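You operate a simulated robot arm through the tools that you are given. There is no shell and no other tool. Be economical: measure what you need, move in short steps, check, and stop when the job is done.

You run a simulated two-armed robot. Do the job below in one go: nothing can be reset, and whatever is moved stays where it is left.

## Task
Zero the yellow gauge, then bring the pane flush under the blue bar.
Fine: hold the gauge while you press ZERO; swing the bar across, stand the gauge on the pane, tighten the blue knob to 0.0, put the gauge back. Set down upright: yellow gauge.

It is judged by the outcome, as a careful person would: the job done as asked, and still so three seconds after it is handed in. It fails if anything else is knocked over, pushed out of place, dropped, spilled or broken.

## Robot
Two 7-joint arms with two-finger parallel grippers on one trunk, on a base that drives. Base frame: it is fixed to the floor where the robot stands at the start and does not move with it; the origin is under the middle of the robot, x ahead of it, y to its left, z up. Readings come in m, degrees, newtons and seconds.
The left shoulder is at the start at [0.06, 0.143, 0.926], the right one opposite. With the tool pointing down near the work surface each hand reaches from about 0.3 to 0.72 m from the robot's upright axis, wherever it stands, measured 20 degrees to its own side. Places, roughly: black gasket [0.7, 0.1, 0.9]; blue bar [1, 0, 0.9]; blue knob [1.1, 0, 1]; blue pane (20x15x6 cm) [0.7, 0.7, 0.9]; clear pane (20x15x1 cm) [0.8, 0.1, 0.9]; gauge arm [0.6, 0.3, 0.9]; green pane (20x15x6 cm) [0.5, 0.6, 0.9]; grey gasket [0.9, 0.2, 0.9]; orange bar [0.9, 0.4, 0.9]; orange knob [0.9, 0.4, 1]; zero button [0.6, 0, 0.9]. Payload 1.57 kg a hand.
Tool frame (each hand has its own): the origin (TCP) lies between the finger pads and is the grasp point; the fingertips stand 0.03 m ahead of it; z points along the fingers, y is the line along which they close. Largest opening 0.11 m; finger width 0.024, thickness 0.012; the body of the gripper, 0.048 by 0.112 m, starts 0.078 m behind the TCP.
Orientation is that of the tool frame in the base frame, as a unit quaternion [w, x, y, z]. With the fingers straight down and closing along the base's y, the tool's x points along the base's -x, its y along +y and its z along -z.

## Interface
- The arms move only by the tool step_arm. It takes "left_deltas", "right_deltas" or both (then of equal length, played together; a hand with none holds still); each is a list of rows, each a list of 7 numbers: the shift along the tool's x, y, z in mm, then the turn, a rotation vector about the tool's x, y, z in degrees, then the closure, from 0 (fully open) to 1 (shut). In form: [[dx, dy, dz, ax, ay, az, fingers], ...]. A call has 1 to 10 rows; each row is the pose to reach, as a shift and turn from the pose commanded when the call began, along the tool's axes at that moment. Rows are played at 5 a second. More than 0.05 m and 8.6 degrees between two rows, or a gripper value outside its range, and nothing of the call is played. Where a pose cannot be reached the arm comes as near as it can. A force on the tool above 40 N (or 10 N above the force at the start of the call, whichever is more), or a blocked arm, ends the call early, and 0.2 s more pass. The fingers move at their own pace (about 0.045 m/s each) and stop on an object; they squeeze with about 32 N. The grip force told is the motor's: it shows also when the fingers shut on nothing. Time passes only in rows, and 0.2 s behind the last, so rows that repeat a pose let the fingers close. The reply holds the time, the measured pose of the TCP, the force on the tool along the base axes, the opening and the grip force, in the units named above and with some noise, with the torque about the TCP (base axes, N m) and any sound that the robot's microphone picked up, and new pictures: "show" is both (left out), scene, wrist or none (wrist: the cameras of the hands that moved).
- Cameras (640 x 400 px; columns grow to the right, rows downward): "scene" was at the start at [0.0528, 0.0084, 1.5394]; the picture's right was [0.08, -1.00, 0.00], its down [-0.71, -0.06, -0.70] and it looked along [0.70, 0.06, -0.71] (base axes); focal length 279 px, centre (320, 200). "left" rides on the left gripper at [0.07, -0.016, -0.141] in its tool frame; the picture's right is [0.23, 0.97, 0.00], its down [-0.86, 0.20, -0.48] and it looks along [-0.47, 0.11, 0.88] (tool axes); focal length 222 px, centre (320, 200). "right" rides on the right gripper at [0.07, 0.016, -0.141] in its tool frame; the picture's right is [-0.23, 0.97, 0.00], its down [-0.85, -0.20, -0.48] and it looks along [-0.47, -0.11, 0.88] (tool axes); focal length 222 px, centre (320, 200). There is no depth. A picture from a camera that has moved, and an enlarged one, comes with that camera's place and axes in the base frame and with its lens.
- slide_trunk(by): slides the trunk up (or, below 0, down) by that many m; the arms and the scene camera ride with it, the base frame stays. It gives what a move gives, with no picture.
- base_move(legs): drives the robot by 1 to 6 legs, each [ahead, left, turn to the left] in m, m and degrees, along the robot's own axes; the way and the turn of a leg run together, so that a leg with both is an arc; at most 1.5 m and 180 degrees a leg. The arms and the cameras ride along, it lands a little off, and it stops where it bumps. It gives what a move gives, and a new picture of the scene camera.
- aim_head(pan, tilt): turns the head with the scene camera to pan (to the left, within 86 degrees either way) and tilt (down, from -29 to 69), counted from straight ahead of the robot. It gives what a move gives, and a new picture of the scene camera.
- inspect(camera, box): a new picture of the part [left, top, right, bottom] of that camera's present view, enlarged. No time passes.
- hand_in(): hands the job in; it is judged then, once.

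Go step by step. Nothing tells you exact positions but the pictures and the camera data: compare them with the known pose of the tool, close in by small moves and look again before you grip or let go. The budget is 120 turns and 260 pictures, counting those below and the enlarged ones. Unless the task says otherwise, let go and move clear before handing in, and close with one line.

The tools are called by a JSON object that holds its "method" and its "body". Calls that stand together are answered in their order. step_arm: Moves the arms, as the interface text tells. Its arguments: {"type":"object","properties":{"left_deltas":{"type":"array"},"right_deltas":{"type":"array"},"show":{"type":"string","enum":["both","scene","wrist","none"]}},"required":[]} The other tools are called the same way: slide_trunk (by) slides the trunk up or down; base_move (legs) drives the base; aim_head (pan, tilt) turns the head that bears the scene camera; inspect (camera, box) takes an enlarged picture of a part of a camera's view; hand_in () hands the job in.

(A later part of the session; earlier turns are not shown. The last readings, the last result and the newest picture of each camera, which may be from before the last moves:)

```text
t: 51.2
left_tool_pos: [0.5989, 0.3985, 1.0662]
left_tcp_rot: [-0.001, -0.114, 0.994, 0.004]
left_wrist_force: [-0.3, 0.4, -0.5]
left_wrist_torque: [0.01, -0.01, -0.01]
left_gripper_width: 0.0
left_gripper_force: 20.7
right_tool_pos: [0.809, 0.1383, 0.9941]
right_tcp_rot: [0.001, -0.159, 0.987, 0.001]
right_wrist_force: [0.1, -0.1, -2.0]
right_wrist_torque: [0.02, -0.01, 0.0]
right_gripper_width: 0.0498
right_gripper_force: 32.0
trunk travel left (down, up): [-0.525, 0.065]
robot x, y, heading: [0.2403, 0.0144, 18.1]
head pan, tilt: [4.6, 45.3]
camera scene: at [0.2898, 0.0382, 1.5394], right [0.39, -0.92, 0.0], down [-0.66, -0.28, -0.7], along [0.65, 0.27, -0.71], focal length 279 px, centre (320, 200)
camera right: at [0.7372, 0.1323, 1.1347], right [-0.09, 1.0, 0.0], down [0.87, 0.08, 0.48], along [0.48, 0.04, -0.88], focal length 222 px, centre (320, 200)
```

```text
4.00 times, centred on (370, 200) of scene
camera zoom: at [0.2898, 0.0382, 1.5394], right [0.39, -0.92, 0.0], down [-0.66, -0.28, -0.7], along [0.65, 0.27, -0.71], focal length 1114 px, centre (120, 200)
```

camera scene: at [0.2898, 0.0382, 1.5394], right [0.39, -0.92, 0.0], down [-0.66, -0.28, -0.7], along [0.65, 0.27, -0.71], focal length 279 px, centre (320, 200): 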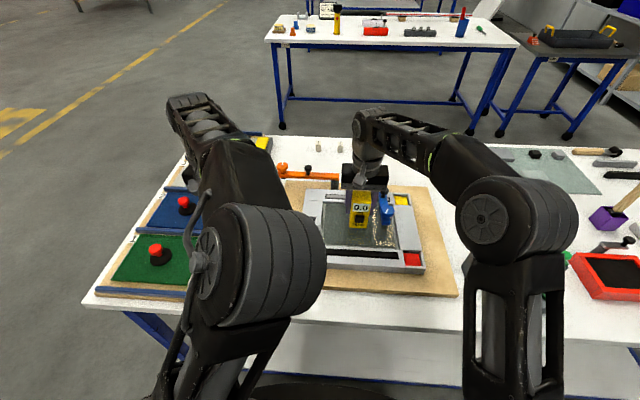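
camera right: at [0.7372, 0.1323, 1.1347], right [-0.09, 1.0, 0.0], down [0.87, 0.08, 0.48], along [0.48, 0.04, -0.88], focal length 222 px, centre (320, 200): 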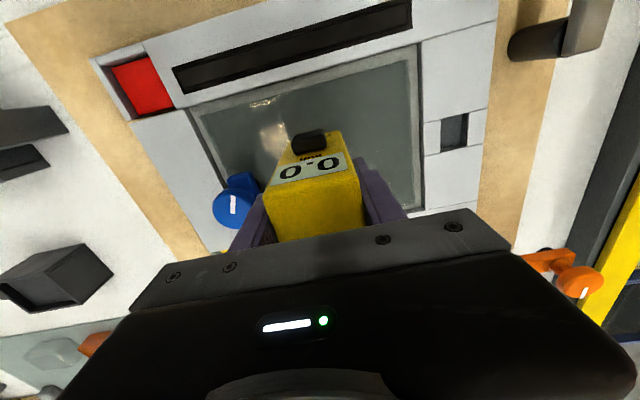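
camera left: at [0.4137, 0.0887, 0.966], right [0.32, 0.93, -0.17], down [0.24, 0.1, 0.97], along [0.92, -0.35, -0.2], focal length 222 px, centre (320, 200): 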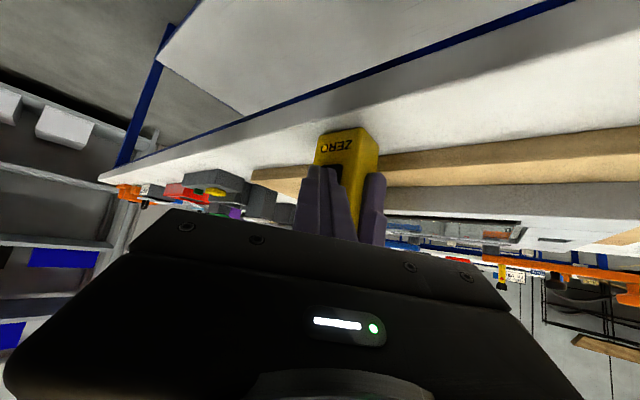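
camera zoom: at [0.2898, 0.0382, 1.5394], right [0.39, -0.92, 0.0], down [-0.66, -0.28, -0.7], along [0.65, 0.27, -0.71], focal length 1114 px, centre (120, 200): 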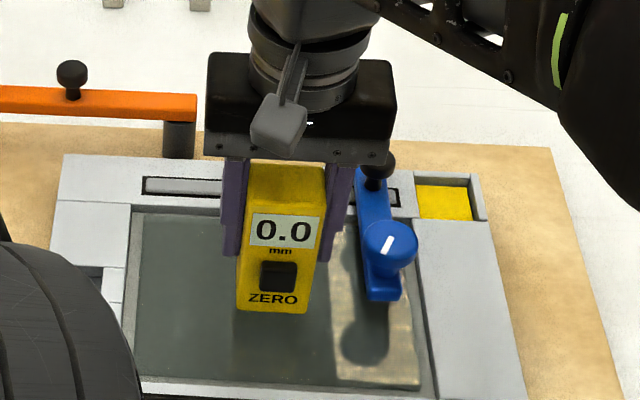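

I'm over the pane with room on the bar side. Lowering in stages.

{"method": "step_arm", "body": {"right_deltas": [[0, 0, 14, 0, 0, 0, 0.7], [0, 0, 28, 0, 0, 0, 0.7], [0, 0, 31, 0, 0, 0, 0.7], [0, 0, 31, 0, 0, 0, 0.7]], "show": "none"}}

{"method": "inspect", "body": {"camera": "scene", "box": [330, 170, 420, 245]}}

```text
t: 52.2
left_tool_pos: [0.5982, 0.3995, 1.0676]
left_tcp_rot: [0.0, -0.114, 0.993, 0.004]
left_wrist_force: [-0.4, 0.4, 0.1]
left_wrist_torque: [-0.03, -0.02, -0.01]
left_gripper_width: 0.0
left_gripper_force: 21.3
right_tool_pos: [0.8081, 0.1408, 0.9632]
right_tcp_rot: [0.004, -0.159, 0.987, 0.002]
right_wrist_force: [4.5, -1.6, 29.7]
right_wrist_torque: [-0.51, -0.31, -0.01]
right_gripper_width: 0.0498
right_gripper_force: 32.2
trunk travel left (down, up): [-0.525, 0.065]
robot x, y, heading: [0.2399, 0.0163, 18.6]
head pan, tilt: [4.6, 45.3]
```

```text
5.33 times, centred on (375, 208) of scene
camera zoom: at [0.288, 0.0378, 1.5396], right [0.39, -0.92, 0.0], down [-0.65, -0.28, -0.7], along [0.65, 0.27, -0.71], focal length 1486 px, centre (27, 160)
```

zoom: 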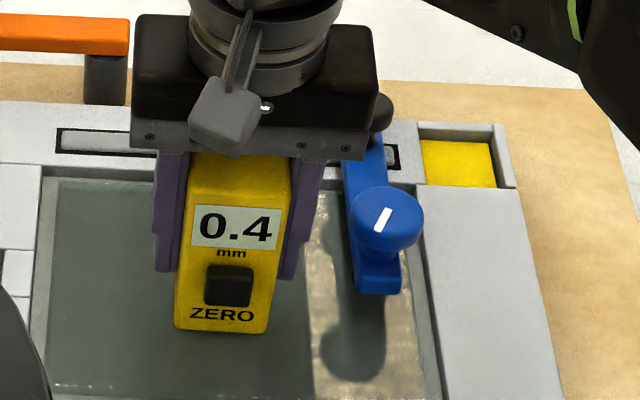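

It's touching the pane, reading 0.4, but with 30 N of load. I'll ease up before releasing.

{"method": "step_arm", "body": {"right_deltas": [[0, 0, -1, 0, 0, 0, 0.7], [0, 0, -2, 0, 0, 0, 0.7], [0, 0, -2, 0, 0, 0, 0.7]], "show": "none"}}

```text
t: 53.0
left_tool_pos: [0.5972, 0.3974, 1.0671]
left_tcp_rot: [0.002, -0.113, 0.994, 0.003]
left_wrist_force: [0.0, 0.1, 0.4]
left_wrist_torque: [0.02, 0.01, -0.03]
left_gripper_width: 0.0001
left_gripper_force: 21.5
right_tool_pos: [0.8086, 0.1408, 0.9626]
right_tcp_rot: [0.002, -0.158, 0.987, 0.001]
right_wrist_force: [3.8, -5.7, 24.7]
right_wrist_torque: [-0.16, -0.57, -0.1]
right_gripper_width: 0.0496
right_gripper_force: 31.6
trunk travel left (down, up): [-0.525, 0.065]
robot x, y, heading: [0.2394, 0.0137, 18.3]
head pan, tilt: [4.6, 45.3]
```

{"method": "step_arm", "body": {"right_deltas": [[0, 0, -2, 0, 0, 0, 0.7], [0, 0, -4, 0, 0, 0, 0.7], [0, 0, -6, 0, 0, 0, 0.7], [0, 0, -6, 0, 0, 0, 0.7]], "show": "none"}}

```text
t: 54.0
left_tool_pos: [0.5993, 0.3976, 1.0681]
left_tcp_rot: [-0.001, -0.114, 0.993, 0.004]
left_wrist_force: [0.4, -0.1, 0.5]
left_wrist_torque: [-0.02, -0.02, -0.01]
left_gripper_width: 0.0001
left_gripper_force: 21.4
right_tool_pos: [0.8082, 0.1428, 0.9658]
right_tcp_rot: [0.0, -0.159, 0.987, 0.0]
right_wrist_force: [-0.6, -0.2, -2.2]
right_wrist_torque: [-0.03, -0.01, -0.03]
right_gripper_width: 0.0498
right_gripper_force: 31.9
trunk travel left (down, up): [-0.525, 0.065]
robot x, y, heading: [0.2407, 0.0163, 18.3]
head pan, tilt: [4.6, 45.3]
```

{"method": "step_arm", "body": {"right_deltas": [[0, 0, 1.5, 0, 0, 0, 0.7], [0, 0, 2.5, 0, 0, 0, 0.7], [0, 0, 2.5, 0, 0, 0, 0.7]], "show": "none"}}

{"method": "inspect", "body": {"camera": "scene", "box": [330, 170, 420, 245]}}

```text
t: 54.8
left_tool_pos: [0.5991, 0.3993, 1.0669]
left_tcp_rot: [0.0, -0.114, 0.993, 0.003]
left_wrist_force: [0.8, -0.3, 0.4]
left_wrist_torque: [0.0, -0.03, -0.02]
left_gripper_width: 0.0
left_gripper_force: 21.7
right_tool_pos: [0.8084, 0.1428, 0.9648]
right_tcp_rot: [0.0, -0.159, 0.987, 0.001]
right_wrist_force: [-0.1, 0.1, -2.4]
right_wrist_torque: [0.0, 0.02, 0.0]
right_gripper_width: 0.0496
right_gripper_force: 32.1
trunk travel left (down, up): [-0.525, 0.065]
robot x, y, heading: [0.2429, 0.0144, 18.2]
head pan, tilt: [4.6, 45.3]
```

```text
5.33 times, centred on (375, 208) of scene
camera zoom: at [0.2905, 0.0386, 1.5393], right [0.39, -0.92, 0.0], down [-0.66, -0.28, -0.7], along [0.65, 0.27, -0.71], focal length 1486 px, centre (27, 160)
```

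zoom: 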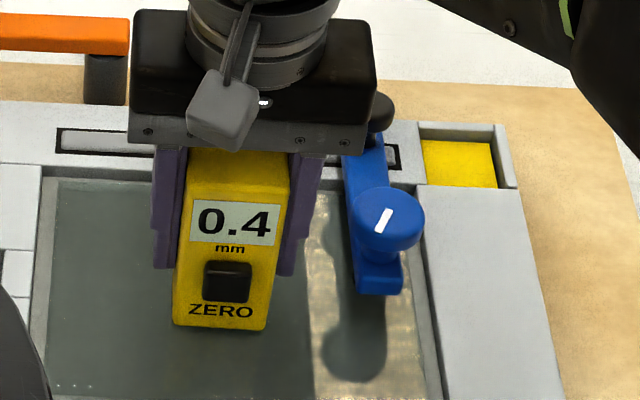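

{"method": "step_arm", "body": {"right_deltas": [[0, 0, 1, 0, 0, 0, 0.7], [0, 0, 2, 0, 0, 0, 0.7], [0, 0, 2, 0, 0, 0, 0.7]], "show": "none"}}

```text
t: 55.6
left_tool_pos: [0.5987, 0.3992, 1.0667]
left_tcp_rot: [0.0, -0.115, 0.993, 0.003]
left_wrist_force: [0.8, 0.1, 0.0]
left_wrist_torque: [-0.01, 0.01, 0.02]
left_gripper_width: 0.0
left_gripper_force: 21.1
right_tool_pos: [0.809, 0.1432, 0.9642]
right_tcp_rot: [0.001, -0.159, 0.987, 0.002]
right_wrist_force: [-0.6, -0.2, -1.7]
right_wrist_torque: [-0.01, -0.03, -0.02]
right_gripper_width: 0.0498
right_gripper_force: 32.1
trunk travel left (down, up): [-0.525, 0.065]
robot x, y, heading: [0.2431, 0.0175, 18.3]
head pan, tilt: [4.6, 45.3]
```

{"method": "step_arm", "body": {"right_deltas": [[0, 0, 1, 0, 0, 0, 0.7], [0, 0, 1.5, 0, 0, 0, 0.7], [0, 0, 1.5, 0, 0, 0, 0.7]], "show": "none"}}

```text
t: 56.4
left_tool_pos: [0.5994, 0.3987, 1.0668]
left_tcp_rot: [0.0, -0.114, 0.993, 0.003]
left_wrist_force: [-0.7, 0.3, 0.4]
left_wrist_torque: [0.01, 0.04, 0.0]
left_gripper_width: 0.0
left_gripper_force: 21.0
right_tool_pos: [0.8081, 0.143, 0.9628]
right_tcp_rot: [0.001, -0.159, 0.987, 0.002]
right_wrist_force: [-0.9, -1.0, 8.1]
right_wrist_torque: [-0.22, -0.16, -0.05]
right_gripper_width: 0.0496
right_gripper_force: 32.2
trunk travel left (down, up): [-0.525, 0.065]
robot x, y, heading: [0.2394, 0.0121, 18.3]
head pan, tilt: [4.6, 45.3]
```

Light contact at 8 N. I'll open just enough and rise straight up.

{"method": "step_arm", "body": {"right_deltas": [[0, 0, 0, 0, 0, 0, 0.5], [0, 0, 0, 0, 0, 0, 0.4], [0, 0, 0, 0, 0, 0, 0.33], [0, 0, 0, 0, 0, 0, 0.33], [0, 0, -25, 0, 0, 0, 0.33], [0, 0, -60, 0, 0, 0, 0.33], [0, 0, -95, 0, 0, 0, 0.33], [0, 0, -120, 0, 0, 0, 0.33]], "show": "wrist"}}

{"method": "inspect", "body": {"camera": "scene", "box": [330, 170, 420, 245]}}

```text
t: 58.2
left_tool_pos: [0.5989, 0.3985, 1.0666]
left_tcp_rot: [0.0, -0.115, 0.993, 0.003]
left_wrist_force: [0.3, -0.1, -0.1]
left_wrist_torque: [-0.01, 0.02, 0.01]
left_gripper_width: 0.0001
left_gripper_force: 21.3
right_tool_pos: [0.8087, 0.1448, 1.0441]
right_tcp_rot: [0.0, -0.159, 0.987, 0.002]
right_wrist_force: [-0.1, 0.0, 0.1]
right_wrist_torque: [-0.03, 0.01, 0.0]
right_gripper_width: 0.0737
right_gripper_force: 0.1
right hand out of reach, approached as far as the arm can: row 7, 8
trunk travel left (down, up): [-0.525, 0.065]
robot x, y, heading: [0.244, 0.0137, 18.1]
head pan, tilt: [4.6, 45.3]
camera right: at [0.7381, 0.1383, 1.1849], right [-0.09, 1.0, 0.0], down [0.87, 0.08, 0.48], along [0.48, 0.04, -0.88], focal length 222 px, centre (320, 200)
```

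right: 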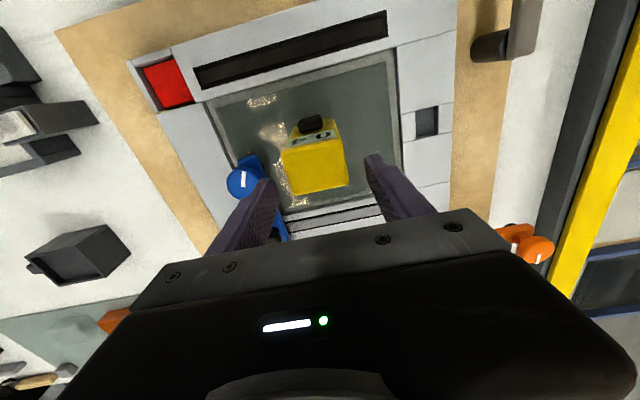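

```text
5.33 times, centred on (375, 208) of scene
camera zoom: at [0.2902, 0.0386, 1.5394], right [0.39, -0.92, 0.0], down [-0.66, -0.28, -0.7], along [0.65, 0.27, -0.71], focal length 1486 px, centre (27, 160)
```

zoom: 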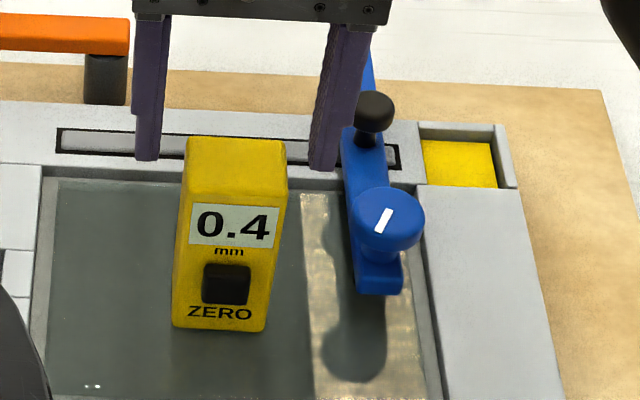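

The gauge stands steady at 0.4 mm. I'll raise the trunk for headroom and move over the knob at about (0.837, 0.068).

{"method": "slide_trunk", "body": {"by": 0.06}}

```text
t: 59.2
left_tool_pos: [0.5989, 0.3997, 1.1268]
left_tcp_rot: [-0.001, -0.114, 0.994, 0.003]
left_wrist_force: [0.5, 0.5, -0.6]
left_wrist_torque: [0.01, 0.0, 0.0]
left_gripper_width: 0.0
left_gripper_force: 20.9
right_tool_pos: [0.81, 0.1459, 1.1048]
right_tcp_rot: [0.001, -0.16, 0.987, 0.001]
right_wrist_force: [-0.1, 0.0, 0.7]
right_wrist_torque: [0.02, 0.05, -0.01]
right_gripper_width: 0.0736
right_gripper_force: 0.0
trunk travel left (down, up): [-0.585, 0.005]
robot x, y, heading: [0.2396, 0.0151, 18.3]
head pan, tilt: [4.6, 45.3]
```

{"method": "step_arm", "body": {"right_deltas": [[0, -20, 0, 0, 0, -8, 0.4], [0, -40, 0, 0, 0, -16, 0.45], [0, -60, 0, 0, 0, -24, 0.45], [-1, -82, 0, 0, 0, -32, 0.45], [-1, -82, 10, 0, 0, -40, 0.45], [-1, -82, 25, 0, 0, -48, 0.45], [-1, -82, 50, 0, 0, -56, 0.45], [-1, -82, 60, 0, 0, -64, 0.45], [-1, -82, 60, 0, 0, -64, 0.45]]}}

{"method": "inspect", "body": {"camera": "scene", "box": [320, 170, 420, 255]}}

```text
t: 61.2
left_tool_pos: [0.6001, 0.3988, 1.1276]
left_tcp_rot: [0.0, -0.114, 0.993, 0.004]
left_wrist_force: [0.0, -0.3, -0.1]
left_wrist_torque: [-0.01, 0.01, 0.02]
left_gripper_width: 0.0002
left_gripper_force: 21.1
right_tool_pos: [0.8368, 0.0675, 1.0448]
right_tcp_rot: [0.001, -0.658, 0.753, 0.0]
right_wrist_force: [-0.4, 0.5, 1.1]
right_wrist_torque: [-0.03, -0.02, 0.0]
right_gripper_width: 0.0603
right_gripper_force: 0.1
trunk travel left (down, up): [-0.585, 0.005]
robot x, y, heading: [0.2445, 0.0128, 18.2]
head pan, tilt: [4.6, 45.3]
camera scene: at [0.2904, 0.0387, 1.5993], right [0.39, -0.92, 0.0], down [-0.66, -0.28, -0.7], along [0.65, 0.27, -0.71], focal length 279 px, centre (320, 200)
camera right: at [0.8115, -0.0006, 1.1848], right [-0.94, 0.35, 0.0], down [0.31, 0.82, 0.48], along [0.17, 0.45, -0.88], focal length 222 px, centre (320, 200)
```

scene: 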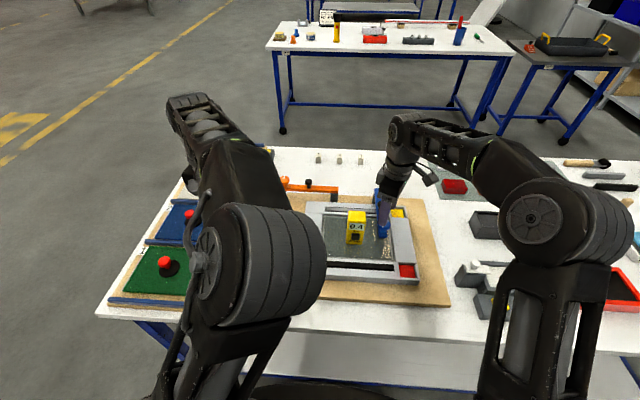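
right: 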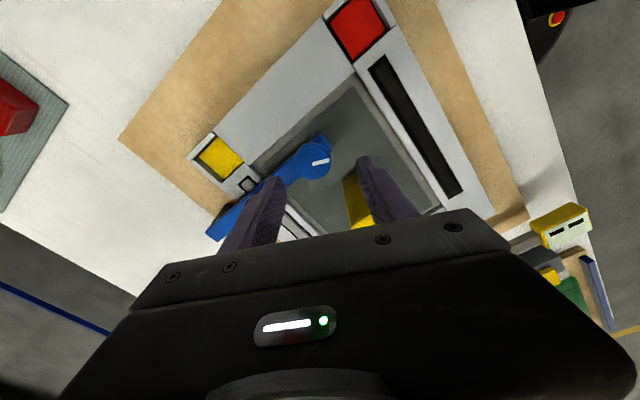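

```text
4.71 times, centred on (370, 212) of scene
camera zoom: at [0.2904, 0.0387, 1.5993], right [0.39, -0.92, 0.0], down [-0.66, -0.28, -0.7], along [0.65, 0.27, -0.71], focal length 1311 px, centre (85, 141)
```

zoom: 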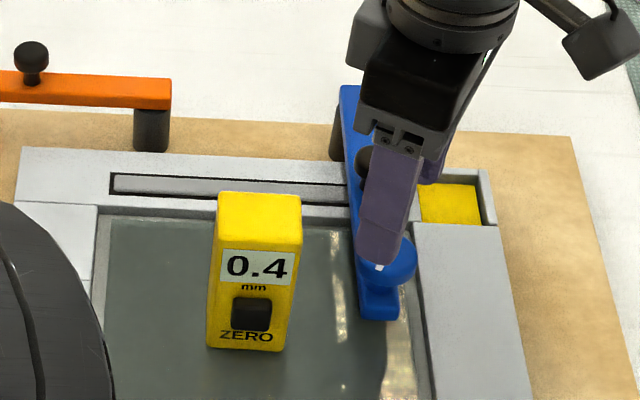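

The hand is yawed 64° counter-clockwise above the knob. I'll lower onto it and grip.

{"method": "step_arm", "body": {"right_deltas": [[0, 0, 25, 0, 0, 0, 0.45], [0, 0, 50, 0, 0, 0, 0.45], [0, 0, 66, 0, 0, 0, 0.45], [0, 0, 66, 0, 0, 0, 0.6], [0, 0, 66, 0, 0, 0, 0.75], [0, 0, 66, 0, 0, 0, 0.8]], "show": "wrist"}}

```text
t: 62.6
left_tool_pos: [0.6021, 0.3978, 1.1263]
left_tcp_rot: [-0.002, -0.113, 0.994, 0.004]
left_wrist_force: [0.7, 1.0, -0.3]
left_wrist_torque: [-0.01, 0.01, 0.0]
left_gripper_width: 0.0
left_gripper_force: 21.8
right_tool_pos: [0.8412, 0.0643, 0.9785]
right_tcp_rot: [0.003, -0.657, 0.754, -0.001]
right_wrist_force: [23.5, -2.2, 0.4]
right_wrist_torque: [-0.19, -0.42, -0.04]
right_gripper_width: 0.0422
right_gripper_force: 10.7
trunk travel left (down, up): [-0.585, 0.005]
robot x, y, heading: [0.242, 0.0161, 18.1]
head pan, tilt: [4.6, 45.3]
camera right: at [0.8154, -0.0029, 1.1188], right [-0.93, 0.36, 0.0], down [0.31, 0.82, 0.48], along [0.18, 0.45, -0.88], focal length 222 px, centre (320, 200)
```

right: 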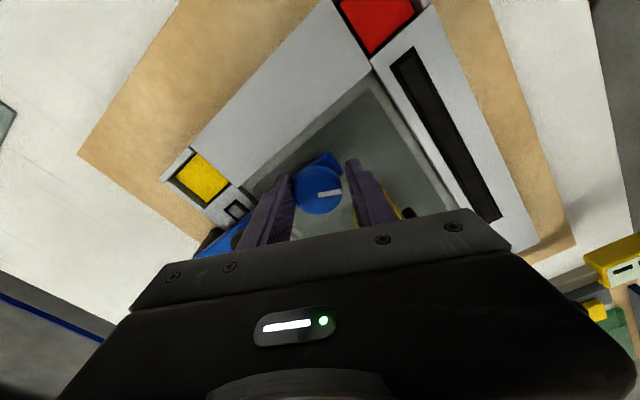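

The knob sits a few mm further ahead than the hand's centre; I'll shift to unload and finish closing.

{"method": "step_arm", "body": {"right_deltas": [[-1.5, -3, 0, 0, 0, 0, 0.8], [-2.2, -4.4, 0, 0, 0, 0, 0.8], [-2.2, -4.4, 0, 0, 0, 0, 0.8]], "show": "none"}}

```text
t: 63.4
left_tool_pos: [0.6011, 0.3984, 1.1269]
left_tcp_rot: [-0.001, -0.113, 0.994, 0.003]
left_wrist_force: [-1.6, -0.5, 0.2]
left_wrist_torque: [0.0, -0.03, -0.03]
left_gripper_width: 0.0
left_gripper_force: 21.2
right_tool_pos: [0.8422, 0.0673, 0.9774]
right_tcp_rot: [0.002, -0.658, 0.753, 0.001]
right_wrist_force: [21.4, -4.9, 8.8]
right_wrist_torque: [-0.06, -0.51, -0.04]
right_gripper_width: 0.041
right_gripper_force: 10.7
trunk travel left (down, up): [-0.585, 0.005]
robot x, y, heading: [0.242, 0.0149, 18.3]
head pan, tilt: [4.6, 45.3]
```

{"method": "step_arm", "body": {"right_deltas": [[-1.5, -3, 0, 0, 0, 0, 0.8], [-2.7, -5.4, 0, 0, 0, 0, 0.8], [-2.7, -5.4, 0, 0, 0, 0, 0.8], [-2.7, -5.4, 0, 0, 0, 0, 0.8]], "show": "wrist"}}

{"method": "inspect", "body": {"camera": "scene", "box": [340, 180, 410, 240]}}

```text
t: 64.4
left_tool_pos: [0.6003, 0.3981, 1.1261]
left_tcp_rot: [0.0, -0.113, 0.994, 0.004]
left_wrist_force: [-1.0, 0.7, -0.3]
left_wrist_torque: [0.03, -0.02, 0.01]
left_gripper_width: 0.0
left_gripper_force: 21.7
right_tool_pos: [0.8457, 0.0691, 0.9749]
right_tcp_rot: [-0.002, -0.658, 0.753, 0.0]
right_wrist_force: [0.8, -11.0, 1.5]
right_wrist_torque: [-0.75, 0.38, 0.0]
right_gripper_width: 0.037
right_gripper_force: 42.8
trunk travel left (down, up): [-0.585, 0.005]
robot x, y, heading: [0.2412, 0.0156, 18.4]
head pan, tilt: [4.6, 45.3]
camera right: at [0.8203, 0.002, 1.1172], right [-0.93, 0.36, 0.0], down [0.31, 0.82, 0.48], along [0.17, 0.45, -0.88], focal length 222 px, centre (320, 200)
```

right: 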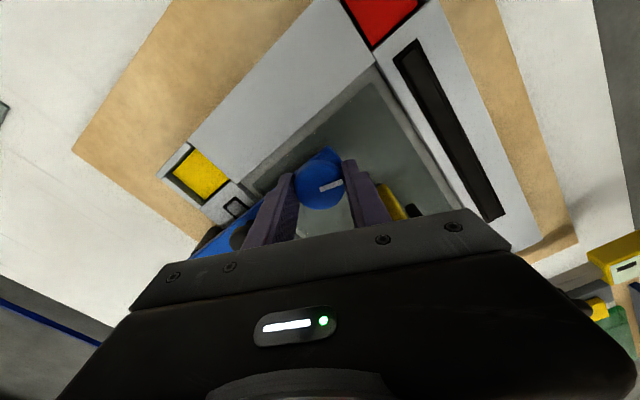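

```text
6.67 times, centred on (375, 210) of scene
camera zoom: at [0.2901, 0.0369, 1.5993], right [0.39, -0.92, 0.0], down [-0.66, -0.28, -0.7], along [0.65, 0.27, -0.71], focal length 1857 px, centre (-47, 133)
```

zoom: 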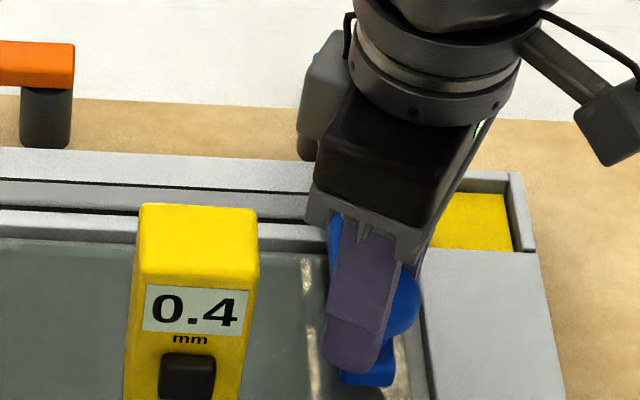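

The wrist geometry shows the knob about 11 mm off toward the tool's x side, at the pads' edge. I'll reopen, recentre and regrip.

{"method": "step_arm", "body": {"right_deltas": [[0, 0, 0, 0, 0, 0, 0.6], [0, 0, 0, 0, 0, 0, 0.45], [0, 0, 0, 0, 0, 0, 0.45], [6, 0, -2, 0, 0, 0, 0.45], [11, 0, -3, 0, 0, 0, 0.45], [11, 0, -3, 0, 0, 0, 0.45]], "show": "wrist"}}

```text
t: 65.8
left_tool_pos: [0.5997, 0.3986, 1.1268]
left_tcp_rot: [-0.001, -0.114, 0.993, 0.003]
left_wrist_force: [-0.4, -0.4, -0.2]
left_wrist_torque: [0.01, 0.01, -0.03]
left_gripper_width: 0.0
left_gripper_force: 21.3
right_tool_pos: [0.845, 0.0594, 0.9805]
right_tcp_rot: [0.001, -0.658, 0.753, 0.0]
right_wrist_force: [-0.3, -0.3, 0.2]
right_wrist_torque: [0.0, 0.01, -0.01]
right_gripper_width: 0.0607
right_gripper_force: 0.1
trunk travel left (down, up): [-0.585, 0.005]
robot x, y, heading: [0.2429, 0.0149, 18.2]
head pan, tilt: [4.6, 45.3]
camera right: at [0.8197, -0.0076, 1.1208], right [-0.93, 0.36, 0.0], down [0.31, 0.82, 0.48], along [0.17, 0.45, -0.88], focal length 222 px, centre (320, 200)
```

right: 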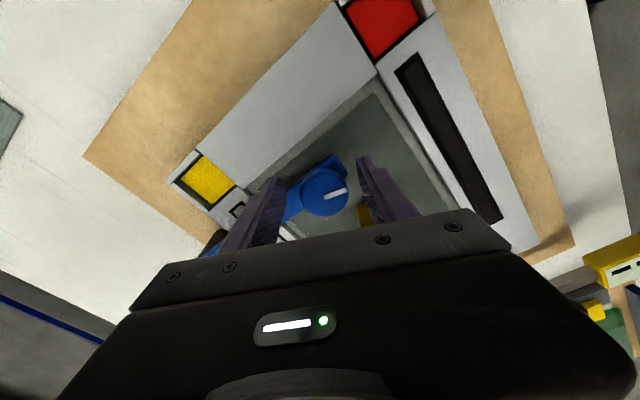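

Well centred now. Close, then turn 24° clockwise and watch the reading.

{"method": "step_arm", "body": {"right_deltas": [[1, 0, 2, 0, 0, 0, 0.6], [1, 0, 2, 0, 0, 0, 0.75], [1, 0, 2, 0, 0, 0, 0.8], [1, 0, 2, 0, 0, 0, 0.8], [1, 0, 2, 0, 0, 8, 0.8], [1, 0, 2, 0, 0, 16, 0.8], [1, 0, 2, 0, 0, 24, 0.8], [1, 0, 2, 0, 0, 24, 0.8]], "show": "wrist"}}

{"method": "inspect", "body": {"camera": "scene", "box": [340, 180, 410, 240]}}

```text
t: 67.6
left_tool_pos: [0.5974, 0.3975, 1.1276]
left_tcp_rot: [0.001, -0.114, 0.993, 0.003]
left_wrist_force: [-0.4, -0.2, -0.3]
left_wrist_torque: [0.03, -0.02, -0.05]
left_gripper_width: 0.0
left_gripper_force: 21.7
right_tool_pos: [0.8421, 0.0574, 0.9784]
right_tcp_rot: [-0.002, -0.486, 0.874, 0.001]
right_wrist_force: [-24.1, -7.8, -9.3]
right_wrist_torque: [0.31, 0.3, 0.11]
right_gripper_width: 0.037
right_gripper_force: 43.2
trunk travel left (down, up): [-0.585, 0.005]
robot x, y, heading: [0.243, 0.0138, 18.1]
head pan, tilt: [4.6, 45.3]
camera right: at [0.7916, 0.0069, 1.1195], right [-0.71, 0.71, 0.0], down [0.62, 0.62, 0.48], along [0.33, 0.34, -0.88], focal length 222 px, centre (320, 200)
```

right: 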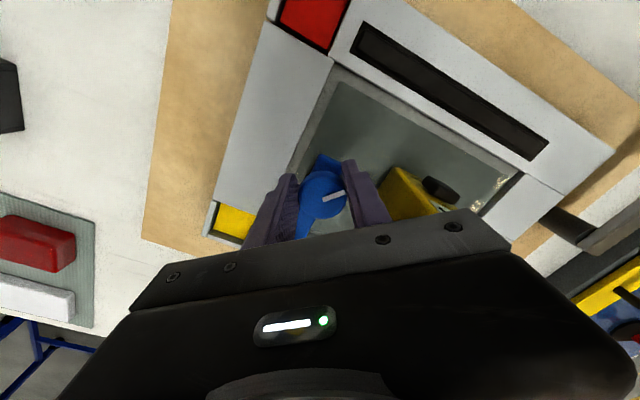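

```text
6.67 times, centred on (375, 210) of scene
camera zoom: at [0.2875, 0.0372, 1.5994], right [0.39, -0.92, 0.0], down [-0.65, -0.28, -0.7], along [0.65, 0.27, -0.71], focal length 1857 px, centre (-47, 133)
```

zoom: 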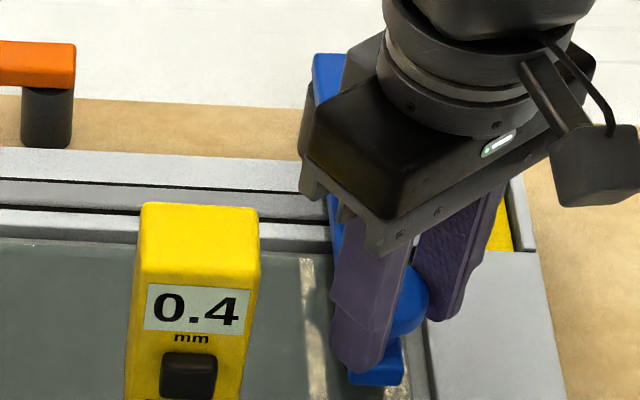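

The knob is turning with the hand but isn't engaged yet. I continue clockwise, easing the fore-aft load.

{"method": "step_arm", "body": {"right_deltas": [[2.3, 1.9, 0, 0, 0, 4, 0.8], [4.6, 3.8, 0, 0, 0, 10, 0.8], [4.6, 3.8, 0, 0, 0, 18, 0.8], [4.6, 3.8, 0, 0, 0, 26, 0.8], [4.6, 3.8, 0, 0, 0, 34, 0.8], [4.6, 3.8, 0, 0, 0, 42, 0.8], [4.6, 3.8, 0, 0, 0, 50, 0.8], [4.6, 3.8, 0, 0, 0, 50, 0.8]], "show": "none"}}

{"method": "inspect", "body": {"camera": "scene", "box": [340, 180, 410, 240]}}

```text
t: 69.4
left_tool_pos: [0.5999, 0.3985, 1.1268]
left_tcp_rot: [-0.002, -0.113, 0.994, 0.003]
left_wrist_force: [0.1, 0.1, 0.4]
left_wrist_torque: [0.01, 0.01, 0.01]
left_gripper_width: 0.0
left_gripper_force: 21.3
right_tool_pos: [0.8403, 0.0564, 0.9783]
right_tcp_rot: [-0.001, -0.071, 0.997, 0.001]
right_wrist_force: [-2.3, -1.6, -17.8]
right_wrist_torque: [0.14, -0.7, -0.01]
right_gripper_width: 0.0369
right_gripper_force: 43.5
trunk travel left (down, up): [-0.585, 0.005]
robot x, y, heading: [0.2434, 0.0168, 18.2]
head pan, tilt: [4.6, 45.3]
```

```text
6.67 times, centred on (375, 210) of scene
camera zoom: at [0.2916, 0.0385, 1.5992], right [0.39, -0.92, 0.0], down [-0.66, -0.28, -0.7], along [0.65, 0.27, -0.71], focal length 1857 px, centre (-47, 133)
```

zoom: 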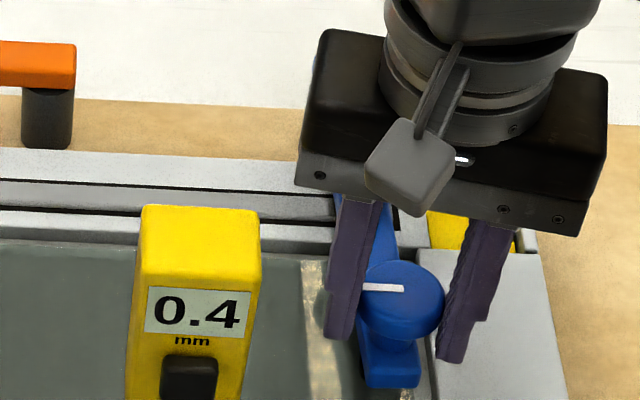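

{"method": "step_arm", "body": {"right_deltas": [[0, 0, 1, 0, 0, 8, 0.8], [0, 0, 2, 0, 0, 16, 0.8], [0, 0, 2, 0, 0, 24, 0.8], [0, 0, 2, 0, 0, 32, 0.8], [0, 0, 2, 0, 0, 40, 0.8], [0, 0, 2, 0, 0, 48, 0.8], [0, 0, 2, 0, 0, 48, 0.8]], "show": "none"}}

{"method": "inspect", "body": {"camera": "scene", "box": [340, 180, 410, 240]}}

```text
t: 71.0
left_tool_pos: [0.6013, 0.4005, 1.1266]
left_tcp_rot: [-0.001, -0.114, 0.993, 0.003]
left_wrist_force: [-0.4, -0.8, 0.2]
left_wrist_torque: [-0.01, 0.01, -0.02]
left_gripper_width: 0.0
left_gripper_force: 20.9
right_tool_pos: [0.8441, 0.0593, 0.9788]
right_tcp_rot: [0.005, 0.34, 0.94, 0.005]
right_wrist_force: [25.5, 10.7, 18.4]
right_wrist_torque: [-0.16, -0.72, 0.21]
right_gripper_width: 0.0367
right_gripper_force: 43.0
trunk travel left (down, up): [-0.585, 0.005]
robot x, y, heading: [0.2402, 0.0135, 18.2]
head pan, tilt: [4.6, 45.3]
```

```text
6.67 times, centred on (375, 210) of scene
camera zoom: at [0.2925, 0.0402, 1.5994], right [0.39, -0.92, 0.0], down [-0.66, -0.28, -0.7], along [0.65, 0.27, -0.71], focal length 1857 px, centre (-47, 133)
```

zoom: 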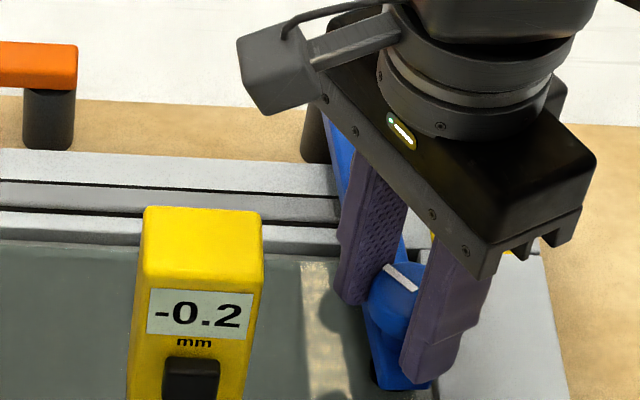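

It overshot to -0.2, though my hand is pressing down too. I'll unload the hand before judging the reading.

{"method": "step_arm", "body": {"right_deltas": [[-1.5, 2.5, -2, 0, 0, 0, 0.8], [-3, 5, -5, 0, 0, 0, 0.8], [-3, 5, -5, 0, 0, 0, 0.8]], "show": "none"}}

{"method": "inspect", "body": {"camera": "scene", "box": [340, 180, 410, 240]}}

```text
t: 71.8
left_tool_pos: [0.6, 0.3979, 1.125]
left_tcp_rot: [-0.001, -0.113, 0.994, 0.003]
left_wrist_force: [-1.1, -0.3, 0.7]
left_wrist_torque: [0.0, 0.02, 0.01]
left_gripper_width: 0.0
left_gripper_force: 21.4
right_tool_pos: [0.8444, 0.0577, 0.979]
right_tcp_rot: [-0.002, 0.34, 0.94, -0.002]
right_wrist_force: [7.3, 3.4, -10.0]
right_wrist_torque: [-0.15, -0.8, 0.1]
right_gripper_width: 0.0367
right_gripper_force: 43.1
trunk travel left (down, up): [-0.585, 0.005]
robot x, y, heading: [0.243, 0.0167, 18.3]
head pan, tilt: [4.6, 45.3]
```

```text
6.67 times, centred on (375, 210) of scene
camera zoom: at [0.2921, 0.0392, 1.5989], right [0.39, -0.92, 0.0], down [-0.66, -0.28, -0.7], along [0.65, 0.27, -0.71], focal length 1857 px, centre (-47, 133)
```

zoom: 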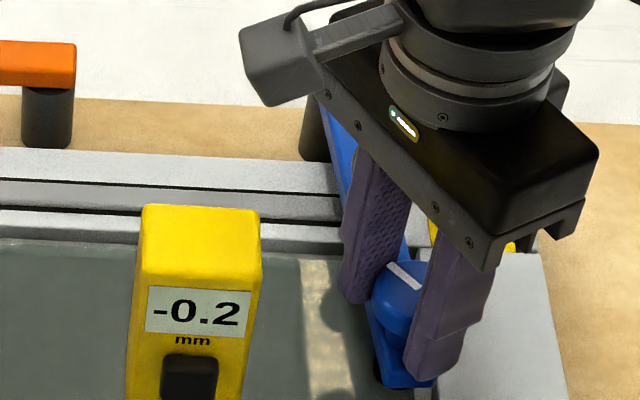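

The reading holds at -0.2, so I'll back off counter-clockwise in small steps.

{"method": "step_arm", "body": {"right_deltas": [[0, 0, 1, 0, 0, -4, 0.8], [0, 0, 2, 0, 0, -8, 0.8], [0, 0, 2, 0, 0, -8, 0.8]], "show": "none"}}

{"method": "inspect", "body": {"camera": "scene", "box": [340, 180, 410, 240]}}

```text
t: 72.6
left_tool_pos: [0.5991, 0.3981, 1.1269]
left_tcp_rot: [-0.001, -0.113, 0.994, 0.003]
left_wrist_force: [0.3, -0.4, 0.1]
left_wrist_torque: [0.01, -0.01, 0.0]
left_gripper_width: 0.0
left_gripper_force: 20.9
right_tool_pos: [0.8425, 0.0579, 0.9785]
right_tcp_rot: [-0.002, 0.273, 0.962, -0.001]
right_wrist_force: [-5.3, -3.0, -6.3]
right_wrist_torque: [-0.03, 0.85, -0.09]
right_gripper_width: 0.0366
right_gripper_force: 42.7
trunk travel left (down, up): [-0.585, 0.005]
robot x, y, heading: [0.241, 0.0124, 18.3]
head pan, tilt: [4.6, 45.3]
```

```text
6.67 times, centred on (375, 210) of scene
camera zoom: at [0.2901, 0.0381, 1.5994], right [0.39, -0.92, 0.0], down [-0.66, -0.28, -0.7], along [0.65, 0.27, -0.71], focal length 1857 px, centre (-47, 133)
```

zoom: 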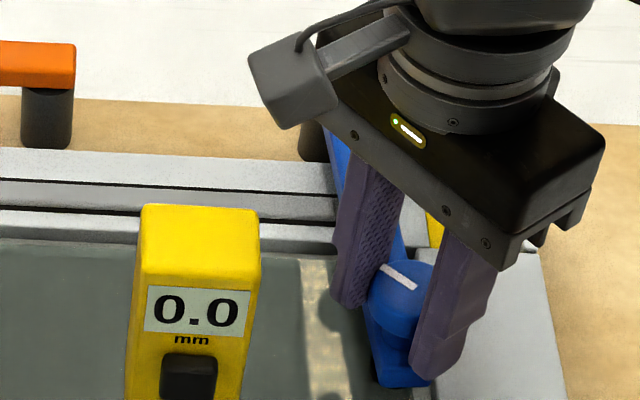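

It reads 0.0. I'll release the knob gently and rise.

{"method": "step_arm", "body": {"right_deltas": [[0, 0, 0, 0, 0, 0, 0.7], [0, 0, 0, 0, 0, 0, 0.55], [0, 0, 0, 0, 0, 0, 0.45], [0, 0, 0, 0, 0, 0, 0.45], [0, 0, -10, 0, 0, 0, 0.45], [0, 0, -40, 0, 0, 0, 0.45], [0, 0, -80, 0, 0, 0, 0.45], [0, 0, -110, 0, 0, 0, 0.45]], "show": "none"}}

{"method": "inspect", "body": {"camera": "scene", "box": [320, 170, 420, 255]}}

```text
t: 74.4
left_tool_pos: [0.5996, 0.3979, 1.1272]
left_tcp_rot: [0.0, -0.114, 0.993, 0.003]
left_wrist_force: [-0.1, 0.7, 0.7]
left_wrist_torque: [0.0, 0.01, 0.01]
left_gripper_width: 0.0
left_gripper_force: 21.2
right_tool_pos: [0.8442, 0.0559, 1.0903]
right_tcp_rot: [0.001, 0.273, 0.962, 0.002]
right_wrist_force: [0.1, -0.2, 0.6]
right_wrist_torque: [-0.02, 0.0, 0.02]
right_gripper_width: 0.0606
right_gripper_force: 0.0
trunk travel left (down, up): [-0.585, 0.005]
robot x, y, heading: [0.2426, 0.0145, 18.2]
head pan, tilt: [4.6, 45.3]
```

```text
4.71 times, centred on (370, 212) of scene
camera zoom: at [0.2901, 0.0385, 1.5993], right [0.39, -0.92, 0.0], down [-0.66, -0.28, -0.7], along [0.65, 0.27, -0.71], focal length 1311 px, centre (85, 141)
```

zoom: 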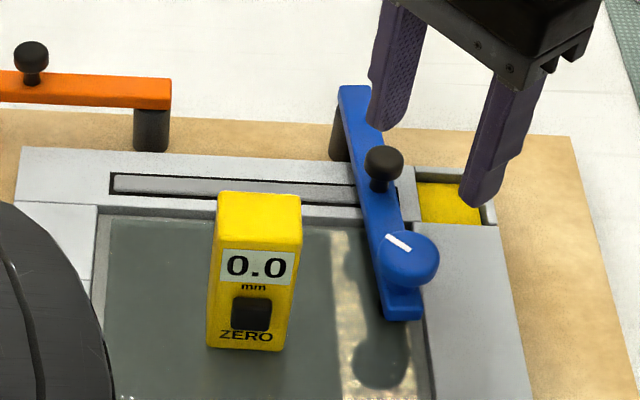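

The reading stays 0.0 with the hand off. Now I go back over the gauge to return it.

{"method": "step_arm", "body": {"right_deltas": [[14, 10, 0, 0, 0, -8, 0.4], [28, 20, 0, 0, 0, -16, 0.33], [42, 30, 0, 0, 0, -24, 0.33], [56, 40, 0, 0, 0, -32, 0.33], [70, 50, 0, 0, 0, -40, 0.33], [76, 55, 0, 0, 0, -48, 0.33], [76, 55, 0, 0, 0, -50, 0.33], [76, 55, 0, 0, 0, -50, 0.33]], "show": "wrist"}}

```text
t: 76.2
left_tool_pos: [0.5987, 0.3983, 1.126]
left_tcp_rot: [-0.001, -0.114, 0.993, 0.003]
left_wrist_force: [-0.9, -0.3, -0.2]
left_wrist_torque: [-0.02, 0.01, 0.0]
left_gripper_width: 0.0002
left_gripper_force: 21.4
right_tool_pos: [0.8084, 0.145, 1.0896]
right_tcp_rot: [0.0, -0.16, 0.987, 0.0]
right_wrist_force: [0.4, -0.3, -0.6]
right_wrist_torque: [-0.01, 0.0, 0.0]
right_gripper_width: 0.0736
right_gripper_force: 0.0
trunk travel left (down, up): [-0.585, 0.005]
robot x, y, heading: [0.2407, 0.0137, 18.4]
head pan, tilt: [4.6, 45.3]
camera right: at [0.7374, 0.139, 1.2304], right [-0.09, 1.0, 0.0], down [0.87, 0.08, 0.48], along [0.48, 0.04, -0.88], focal length 222 px, centre (320, 200)
```

right: 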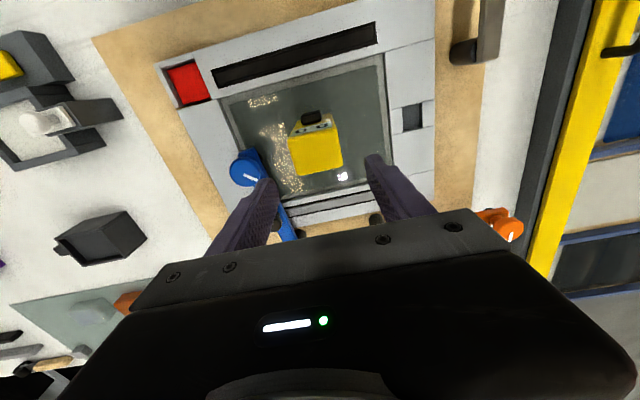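

{"method": "step_arm", "body": {"right_deltas": [[0, -3, 40, 0, 0, 0, 0.33], [0, -3, 80, 0, 0, 0, 0.33], [0, -3, 110, 0, 0, 0, 0.33], [0, -3, 126, 0, 0, 0, 0.33], [0, -3, 126, 0, 0, 0, 0.33]], "show": "none"}}

{"method": "inspect", "body": {"camera": "scene", "box": [320, 170, 420, 255]}}

```text
t: 77.4
left_tool_pos: [0.5994, 0.3984, 1.1277]
left_tcp_rot: [0.0, -0.114, 0.993, 0.004]
left_wrist_force: [0.3, 0.1, -0.2]
left_wrist_torque: [0.03, -0.01, -0.01]
left_gripper_width: 0.0003
left_gripper_force: 21.5
right_tool_pos: [0.8078, 0.1433, 0.9667]
right_tcp_rot: [0.002, -0.159, 0.987, 0.001]
right_wrist_force: [0.3, 0.4, -0.3]
right_wrist_torque: [-0.01, 0.0, 0.0]
right_gripper_width: 0.0737
right_gripper_force: 0.1
trunk travel left (down, up): [-0.585, 0.005]
robot x, y, heading: [0.2428, 0.0138, 18.3]
head pan, tilt: [4.6, 45.3]
```

```text
4.71 times, centred on (370, 212) of scene
camera zoom: at [0.2902, 0.0385, 1.5994], right [0.39, -0.92, 0.0], down [-0.66, -0.28, -0.7], along [0.65, 0.27, -0.71], focal length 1311 px, centre (85, 141)
```

zoom: 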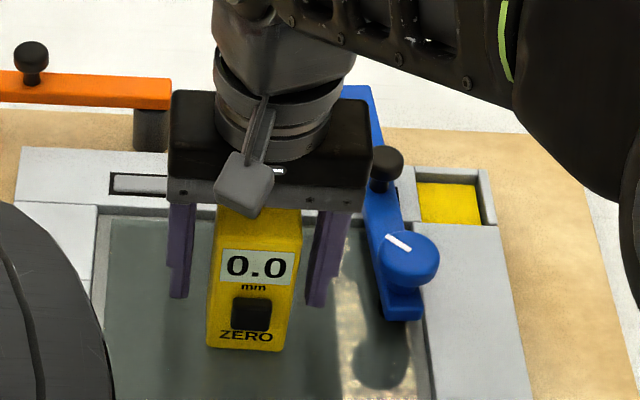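

{"method": "step_arm", "body": {"right_deltas": [[0, 0, 0, 0, 0, 0, 0.5], [0, 0, 0, 0, 0, 0, 0.6], [0, 0, 0, 0, 0, 0, 0.7], [0, 0, 0, 0, 0, 0, 0.7], [0, 0, -10, 0, 0, 0, 0.7], [0, 0, -35, 0, 0, 0, 0.7], [0, 0, -55, 0, 0, 0, 0.7]], "show": "none"}}

{"method": "step_arm", "body": {"right_deltas": [[36, -7, 0, 0, 0, 0, 0.7], [72, -14, 0, 0, 0, 0, 0.7], [108, -20, 0, 0, 0, 0, 0.7], [144, -27, 0, 0, 0, 0, 0.7], [180, -34, 0, 0, 0, 0, 0.7], [217, -40.5, 0, 0, 0, 0, 0.7], [217, -40.5, 25, 0, 0, 0, 0.7], [217, -40.5, 60, 0, 0, 0, 0.7], [217, -40.5, 60, 0, 0, 0, 0.7]], "show": "wrist"}}

{"method": "inspect", "body": {"camera": "scene", "box": [310, 180, 430, 310]}}

```text
t: 79.0
left_tool_pos: [0.5993, 0.3979, 1.1282]
left_tcp_rot: [0.0, -0.114, 0.993, 0.004]
left_wrist_force: [0.0, -0.6, -0.2]
left_wrist_torque: [-0.01, 0.03, -0.02]
left_gripper_width: 0.0002
left_gripper_force: 21.0
right_tool_pos: [0.8086, 0.1426, 1.0196]
right_tcp_rot: [0.001, -0.159, 0.987, 0.002]
right_wrist_force: [0.4, 0.0, -2.5]
right_wrist_torque: [-0.01, -0.04, 0.02]
right_gripper_width: 0.0499
right_gripper_force: 32.1
trunk travel left (down, up): [-0.585, 0.005]
robot x, y, heading: [0.2429, 0.0133, 18.1]
head pan, tilt: [4.6, 45.3]
```

```text
t: 81.0
left_tool_pos: [0.5996, 0.3973, 1.127]
left_tcp_rot: [-0.001, -0.114, 0.993, 0.003]
left_wrist_force: [0.4, -0.3, -0.8]
left_wrist_torque: [0.0, 0.0, 0.01]
left_gripper_width: 0.0
left_gripper_force: 21.0
right_tool_pos: [0.6164, 0.0351, 0.9574]
right_tcp_rot: [0.0, -0.159, 0.987, 0.001]
right_wrist_force: [-0.1, -0.5, -1.3]
right_wrist_torque: [-0.03, -0.01, -0.01]
right_gripper_width: 0.0499
right_gripper_force: 31.7
trunk travel left (down, up): [-0.585, 0.005]
robot x, y, heading: [0.2427, 0.0161, 18.3]
head pan, tilt: [4.6, 45.3]
camera right: at [0.5459, 0.0283, 1.0979], right [-0.09, 1.0, 0.0], down [0.87, 0.08, 0.48], along [0.48, 0.04, -0.88], focal length 222 px, centre (320, 200)
```

right: 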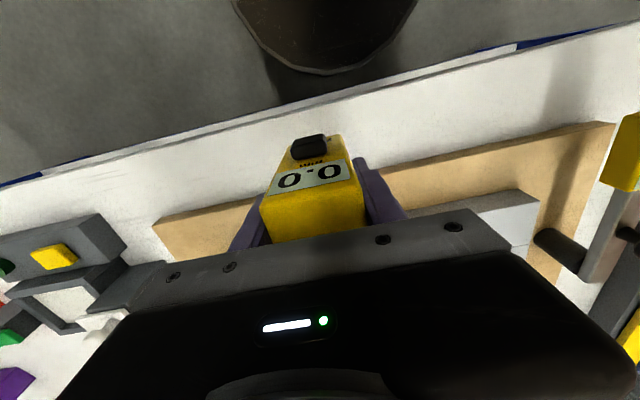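

```text
3.08 times, centred on (370, 245) of scene
camera zoom: at [0.2903, 0.0385, 1.5994], right [0.39, -0.92, 0.0], down [-0.66, -0.28, -0.7], along [0.65, 0.27, -0.71], focal length 857 px, centre (166, 62)
```

zoom: 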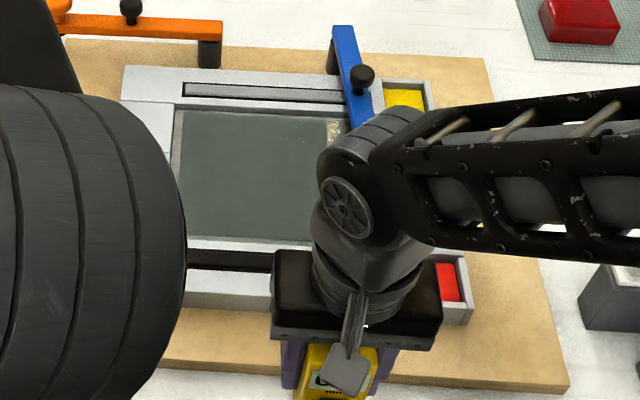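

{"method": "step_arm", "body": {"right_deltas": [[1, 1, 14, 0, 0, 0, 0.7], [1, 1, 26, 0, 0, 0, 0.7], [1, 1, 28, 0, 0, 0, 0.7], [1, 1, 28, 0, 0, 0, 0.7]], "show": "none"}}

```text
t: 82.0
left_tool_pos: [0.599, 0.3984, 1.1279]
left_tcp_rot: [0.0, -0.114, 0.993, 0.003]
left_wrist_force: [-0.9, 0.0, -0.9]
left_wrist_torque: [-0.01, -0.02, 0.03]
left_gripper_width: 0.0001
left_gripper_force: 21.3
right_tool_pos: [0.6157, 0.0372, 0.9299]
right_tcp_rot: [0.001, -0.159, 0.987, 0.001]
right_wrist_force: [-0.9, -0.5, -1.9]
right_wrist_torque: [0.01, -0.02, -0.03]
right_gripper_width: 0.0497
right_gripper_force: 32.2
trunk travel left (down, up): [-0.585, 0.005]
robot x, y, heading: [0.246, 0.0139, 18.4]
head pan, tilt: [4.6, 45.3]
```

{"method": "step_arm", "body": {"right_deltas": [[0, 0, 1, 0, 0, 0, 0.7], [0, 0, 2, 0, 0, 0, 0.7], [0, 0, 3, 0, 0, 0, 0.7], [0, 0, 3, 0, 0, 0, 0.7]], "show": "none"}}

```text
t: 83.0
left_tool_pos: [0.5986, 0.3991, 1.1264]
left_tcp_rot: [0.0, -0.114, 0.994, 0.003]
left_wrist_force: [-0.2, 0.0, -0.3]
left_wrist_torque: [-0.01, -0.03, 0.02]
left_gripper_width: 0.0
left_gripper_force: 21.7
right_tool_pos: [0.616, 0.0372, 0.9266]
right_tcp_rot: [0.001, -0.158, 0.987, 0.002]
right_wrist_force: [-0.5, -0.3, -1.6]
right_wrist_torque: [0.03, 0.0, 0.01]
right_gripper_width: 0.0499
right_gripper_force: 31.7
trunk travel left (down, up): [-0.585, 0.005]
robot x, y, heading: [0.2429, 0.0126, 18.1]
head pan, tilt: [4.6, 45.3]
```

{"method": "step_arm", "body": {"right_deltas": [[0, 0, 1, 0, 0, 0, 0.7], [0, 0, 1.6, 0, 0, 0, 0.7], [0, 0, 1.6, 0, 0, 0, 0.7]], "show": "none"}}

```text
t: 83.8
left_tool_pos: [0.5985, 0.3981, 1.1272]
left_tcp_rot: [0.0, -0.114, 0.993, 0.004]
left_wrist_force: [-0.1, -0.2, -0.1]
left_wrist_torque: [-0.03, 0.01, 0.02]
left_gripper_width: 0.0002
left_gripper_force: 21.7
right_tool_pos: [0.615, 0.0357, 0.9261]
right_tcp_rot: [0.001, -0.159, 0.987, 0.001]
right_wrist_force: [-0.4, 0.4, -1.9]
right_wrist_torque: [0.0, -0.03, -0.03]
right_gripper_width: 0.0499
right_gripper_force: 31.7
trunk travel left (down, up): [-0.585, 0.005]
robot x, y, heading: [0.247, 0.0155, 18.2]
head pan, tilt: [4.6, 45.3]
```

{"method": "step_arm", "body": {"right_deltas": [[0, 0, 1, 0, 0, 0, 0.7], [0, 0, 2, 0, 0, 0, 0.7], [0, 0, 2, 0, 0, 0, 0.7]], "show": "none"}}

```text
t: 84.6
left_tool_pos: [0.5995, 0.3996, 1.1267]
left_tcp_rot: [-0.001, -0.114, 0.993, 0.003]
left_wrist_force: [0.5, -0.2, 0.6]
left_wrist_torque: [0.01, 0.01, 0.0]
left_gripper_width: 0.0002
left_gripper_force: 21.1
right_tool_pos: [0.6164, 0.0363, 0.9248]
right_tcp_rot: [0.001, -0.159, 0.987, 0.002]
right_wrist_force: [0.6, 0.2, -1.6]
right_wrist_torque: [0.0, -0.03, -0.02]
right_gripper_width: 0.0499
right_gripper_force: 32.0
trunk travel left (down, up): [-0.585, 0.005]
robot x, y, heading: [0.2439, 0.0136, 18.4]
head pan, tilt: [4.6, 45.3]
```

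{"method": "inspect", "body": {"camera": "scene", "box": [340, 250, 410, 320]}}

{"method": "step_arm", "body": {"right_deltas": [[0, 0, 1, 0, 0, 0, 0.7], [0, 0, 1.5, 0, 0, 0, 0.7], [0, 0, 1.5, 0, 0, 0, 0.7]], "show": "wrist"}}

```text
5.71 times, centred on (375, 285) of scene
camera zoom: at [0.2904, 0.0386, 1.5993], right [0.39, -0.92, 0.0], down [-0.66, -0.28, -0.7], along [0.65, 0.27, -0.71], focal length 1592 px, centre (6, -286)
```

zoom: 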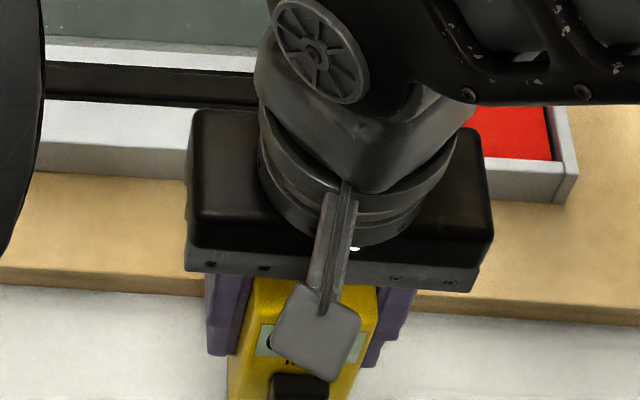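

```text
t: 85.4
left_tool_pos: [0.6005, 0.3985, 1.1274]
left_tcp_rot: [0.0, -0.114, 0.993, 0.003]
left_wrist_force: [0.0, -0.7, 0.1]
left_wrist_torque: [0.0, 0.01, 0.02]
left_gripper_width: 0.0003
left_gripper_force: 21.3
right_tool_pos: [0.6167, 0.036, 0.9231]
right_tcp_rot: [0.001, -0.159, 0.987, 0.001]
right_wrist_force: [0.0, 0.1, -2.5]
right_wrist_torque: [-0.02, -0.03, 0.0]
right_gripper_width: 0.0496
right_gripper_force: 32.0
trunk travel left (down, up): [-0.585, 0.005]
robot x, y, heading: [0.2438, 0.0111, 18.4]
head pan, tilt: [4.6, 45.3]
camera right: at [0.5451, 0.0305, 1.0632], right [-0.09, 1.0, 0.0], down [0.87, 0.08, 0.48], along [0.48, 0.04, -0.88], focal length 222 px, centre (320, 200)
```

right: 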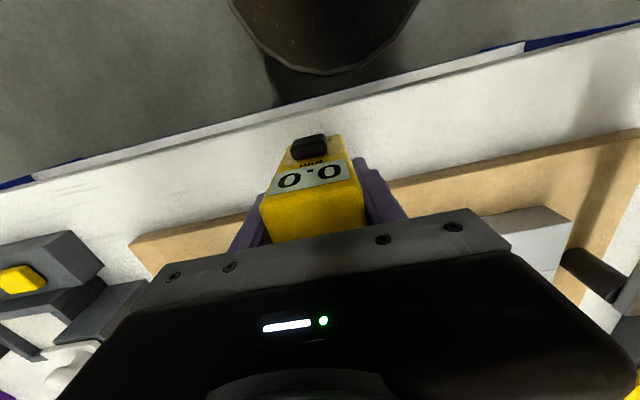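

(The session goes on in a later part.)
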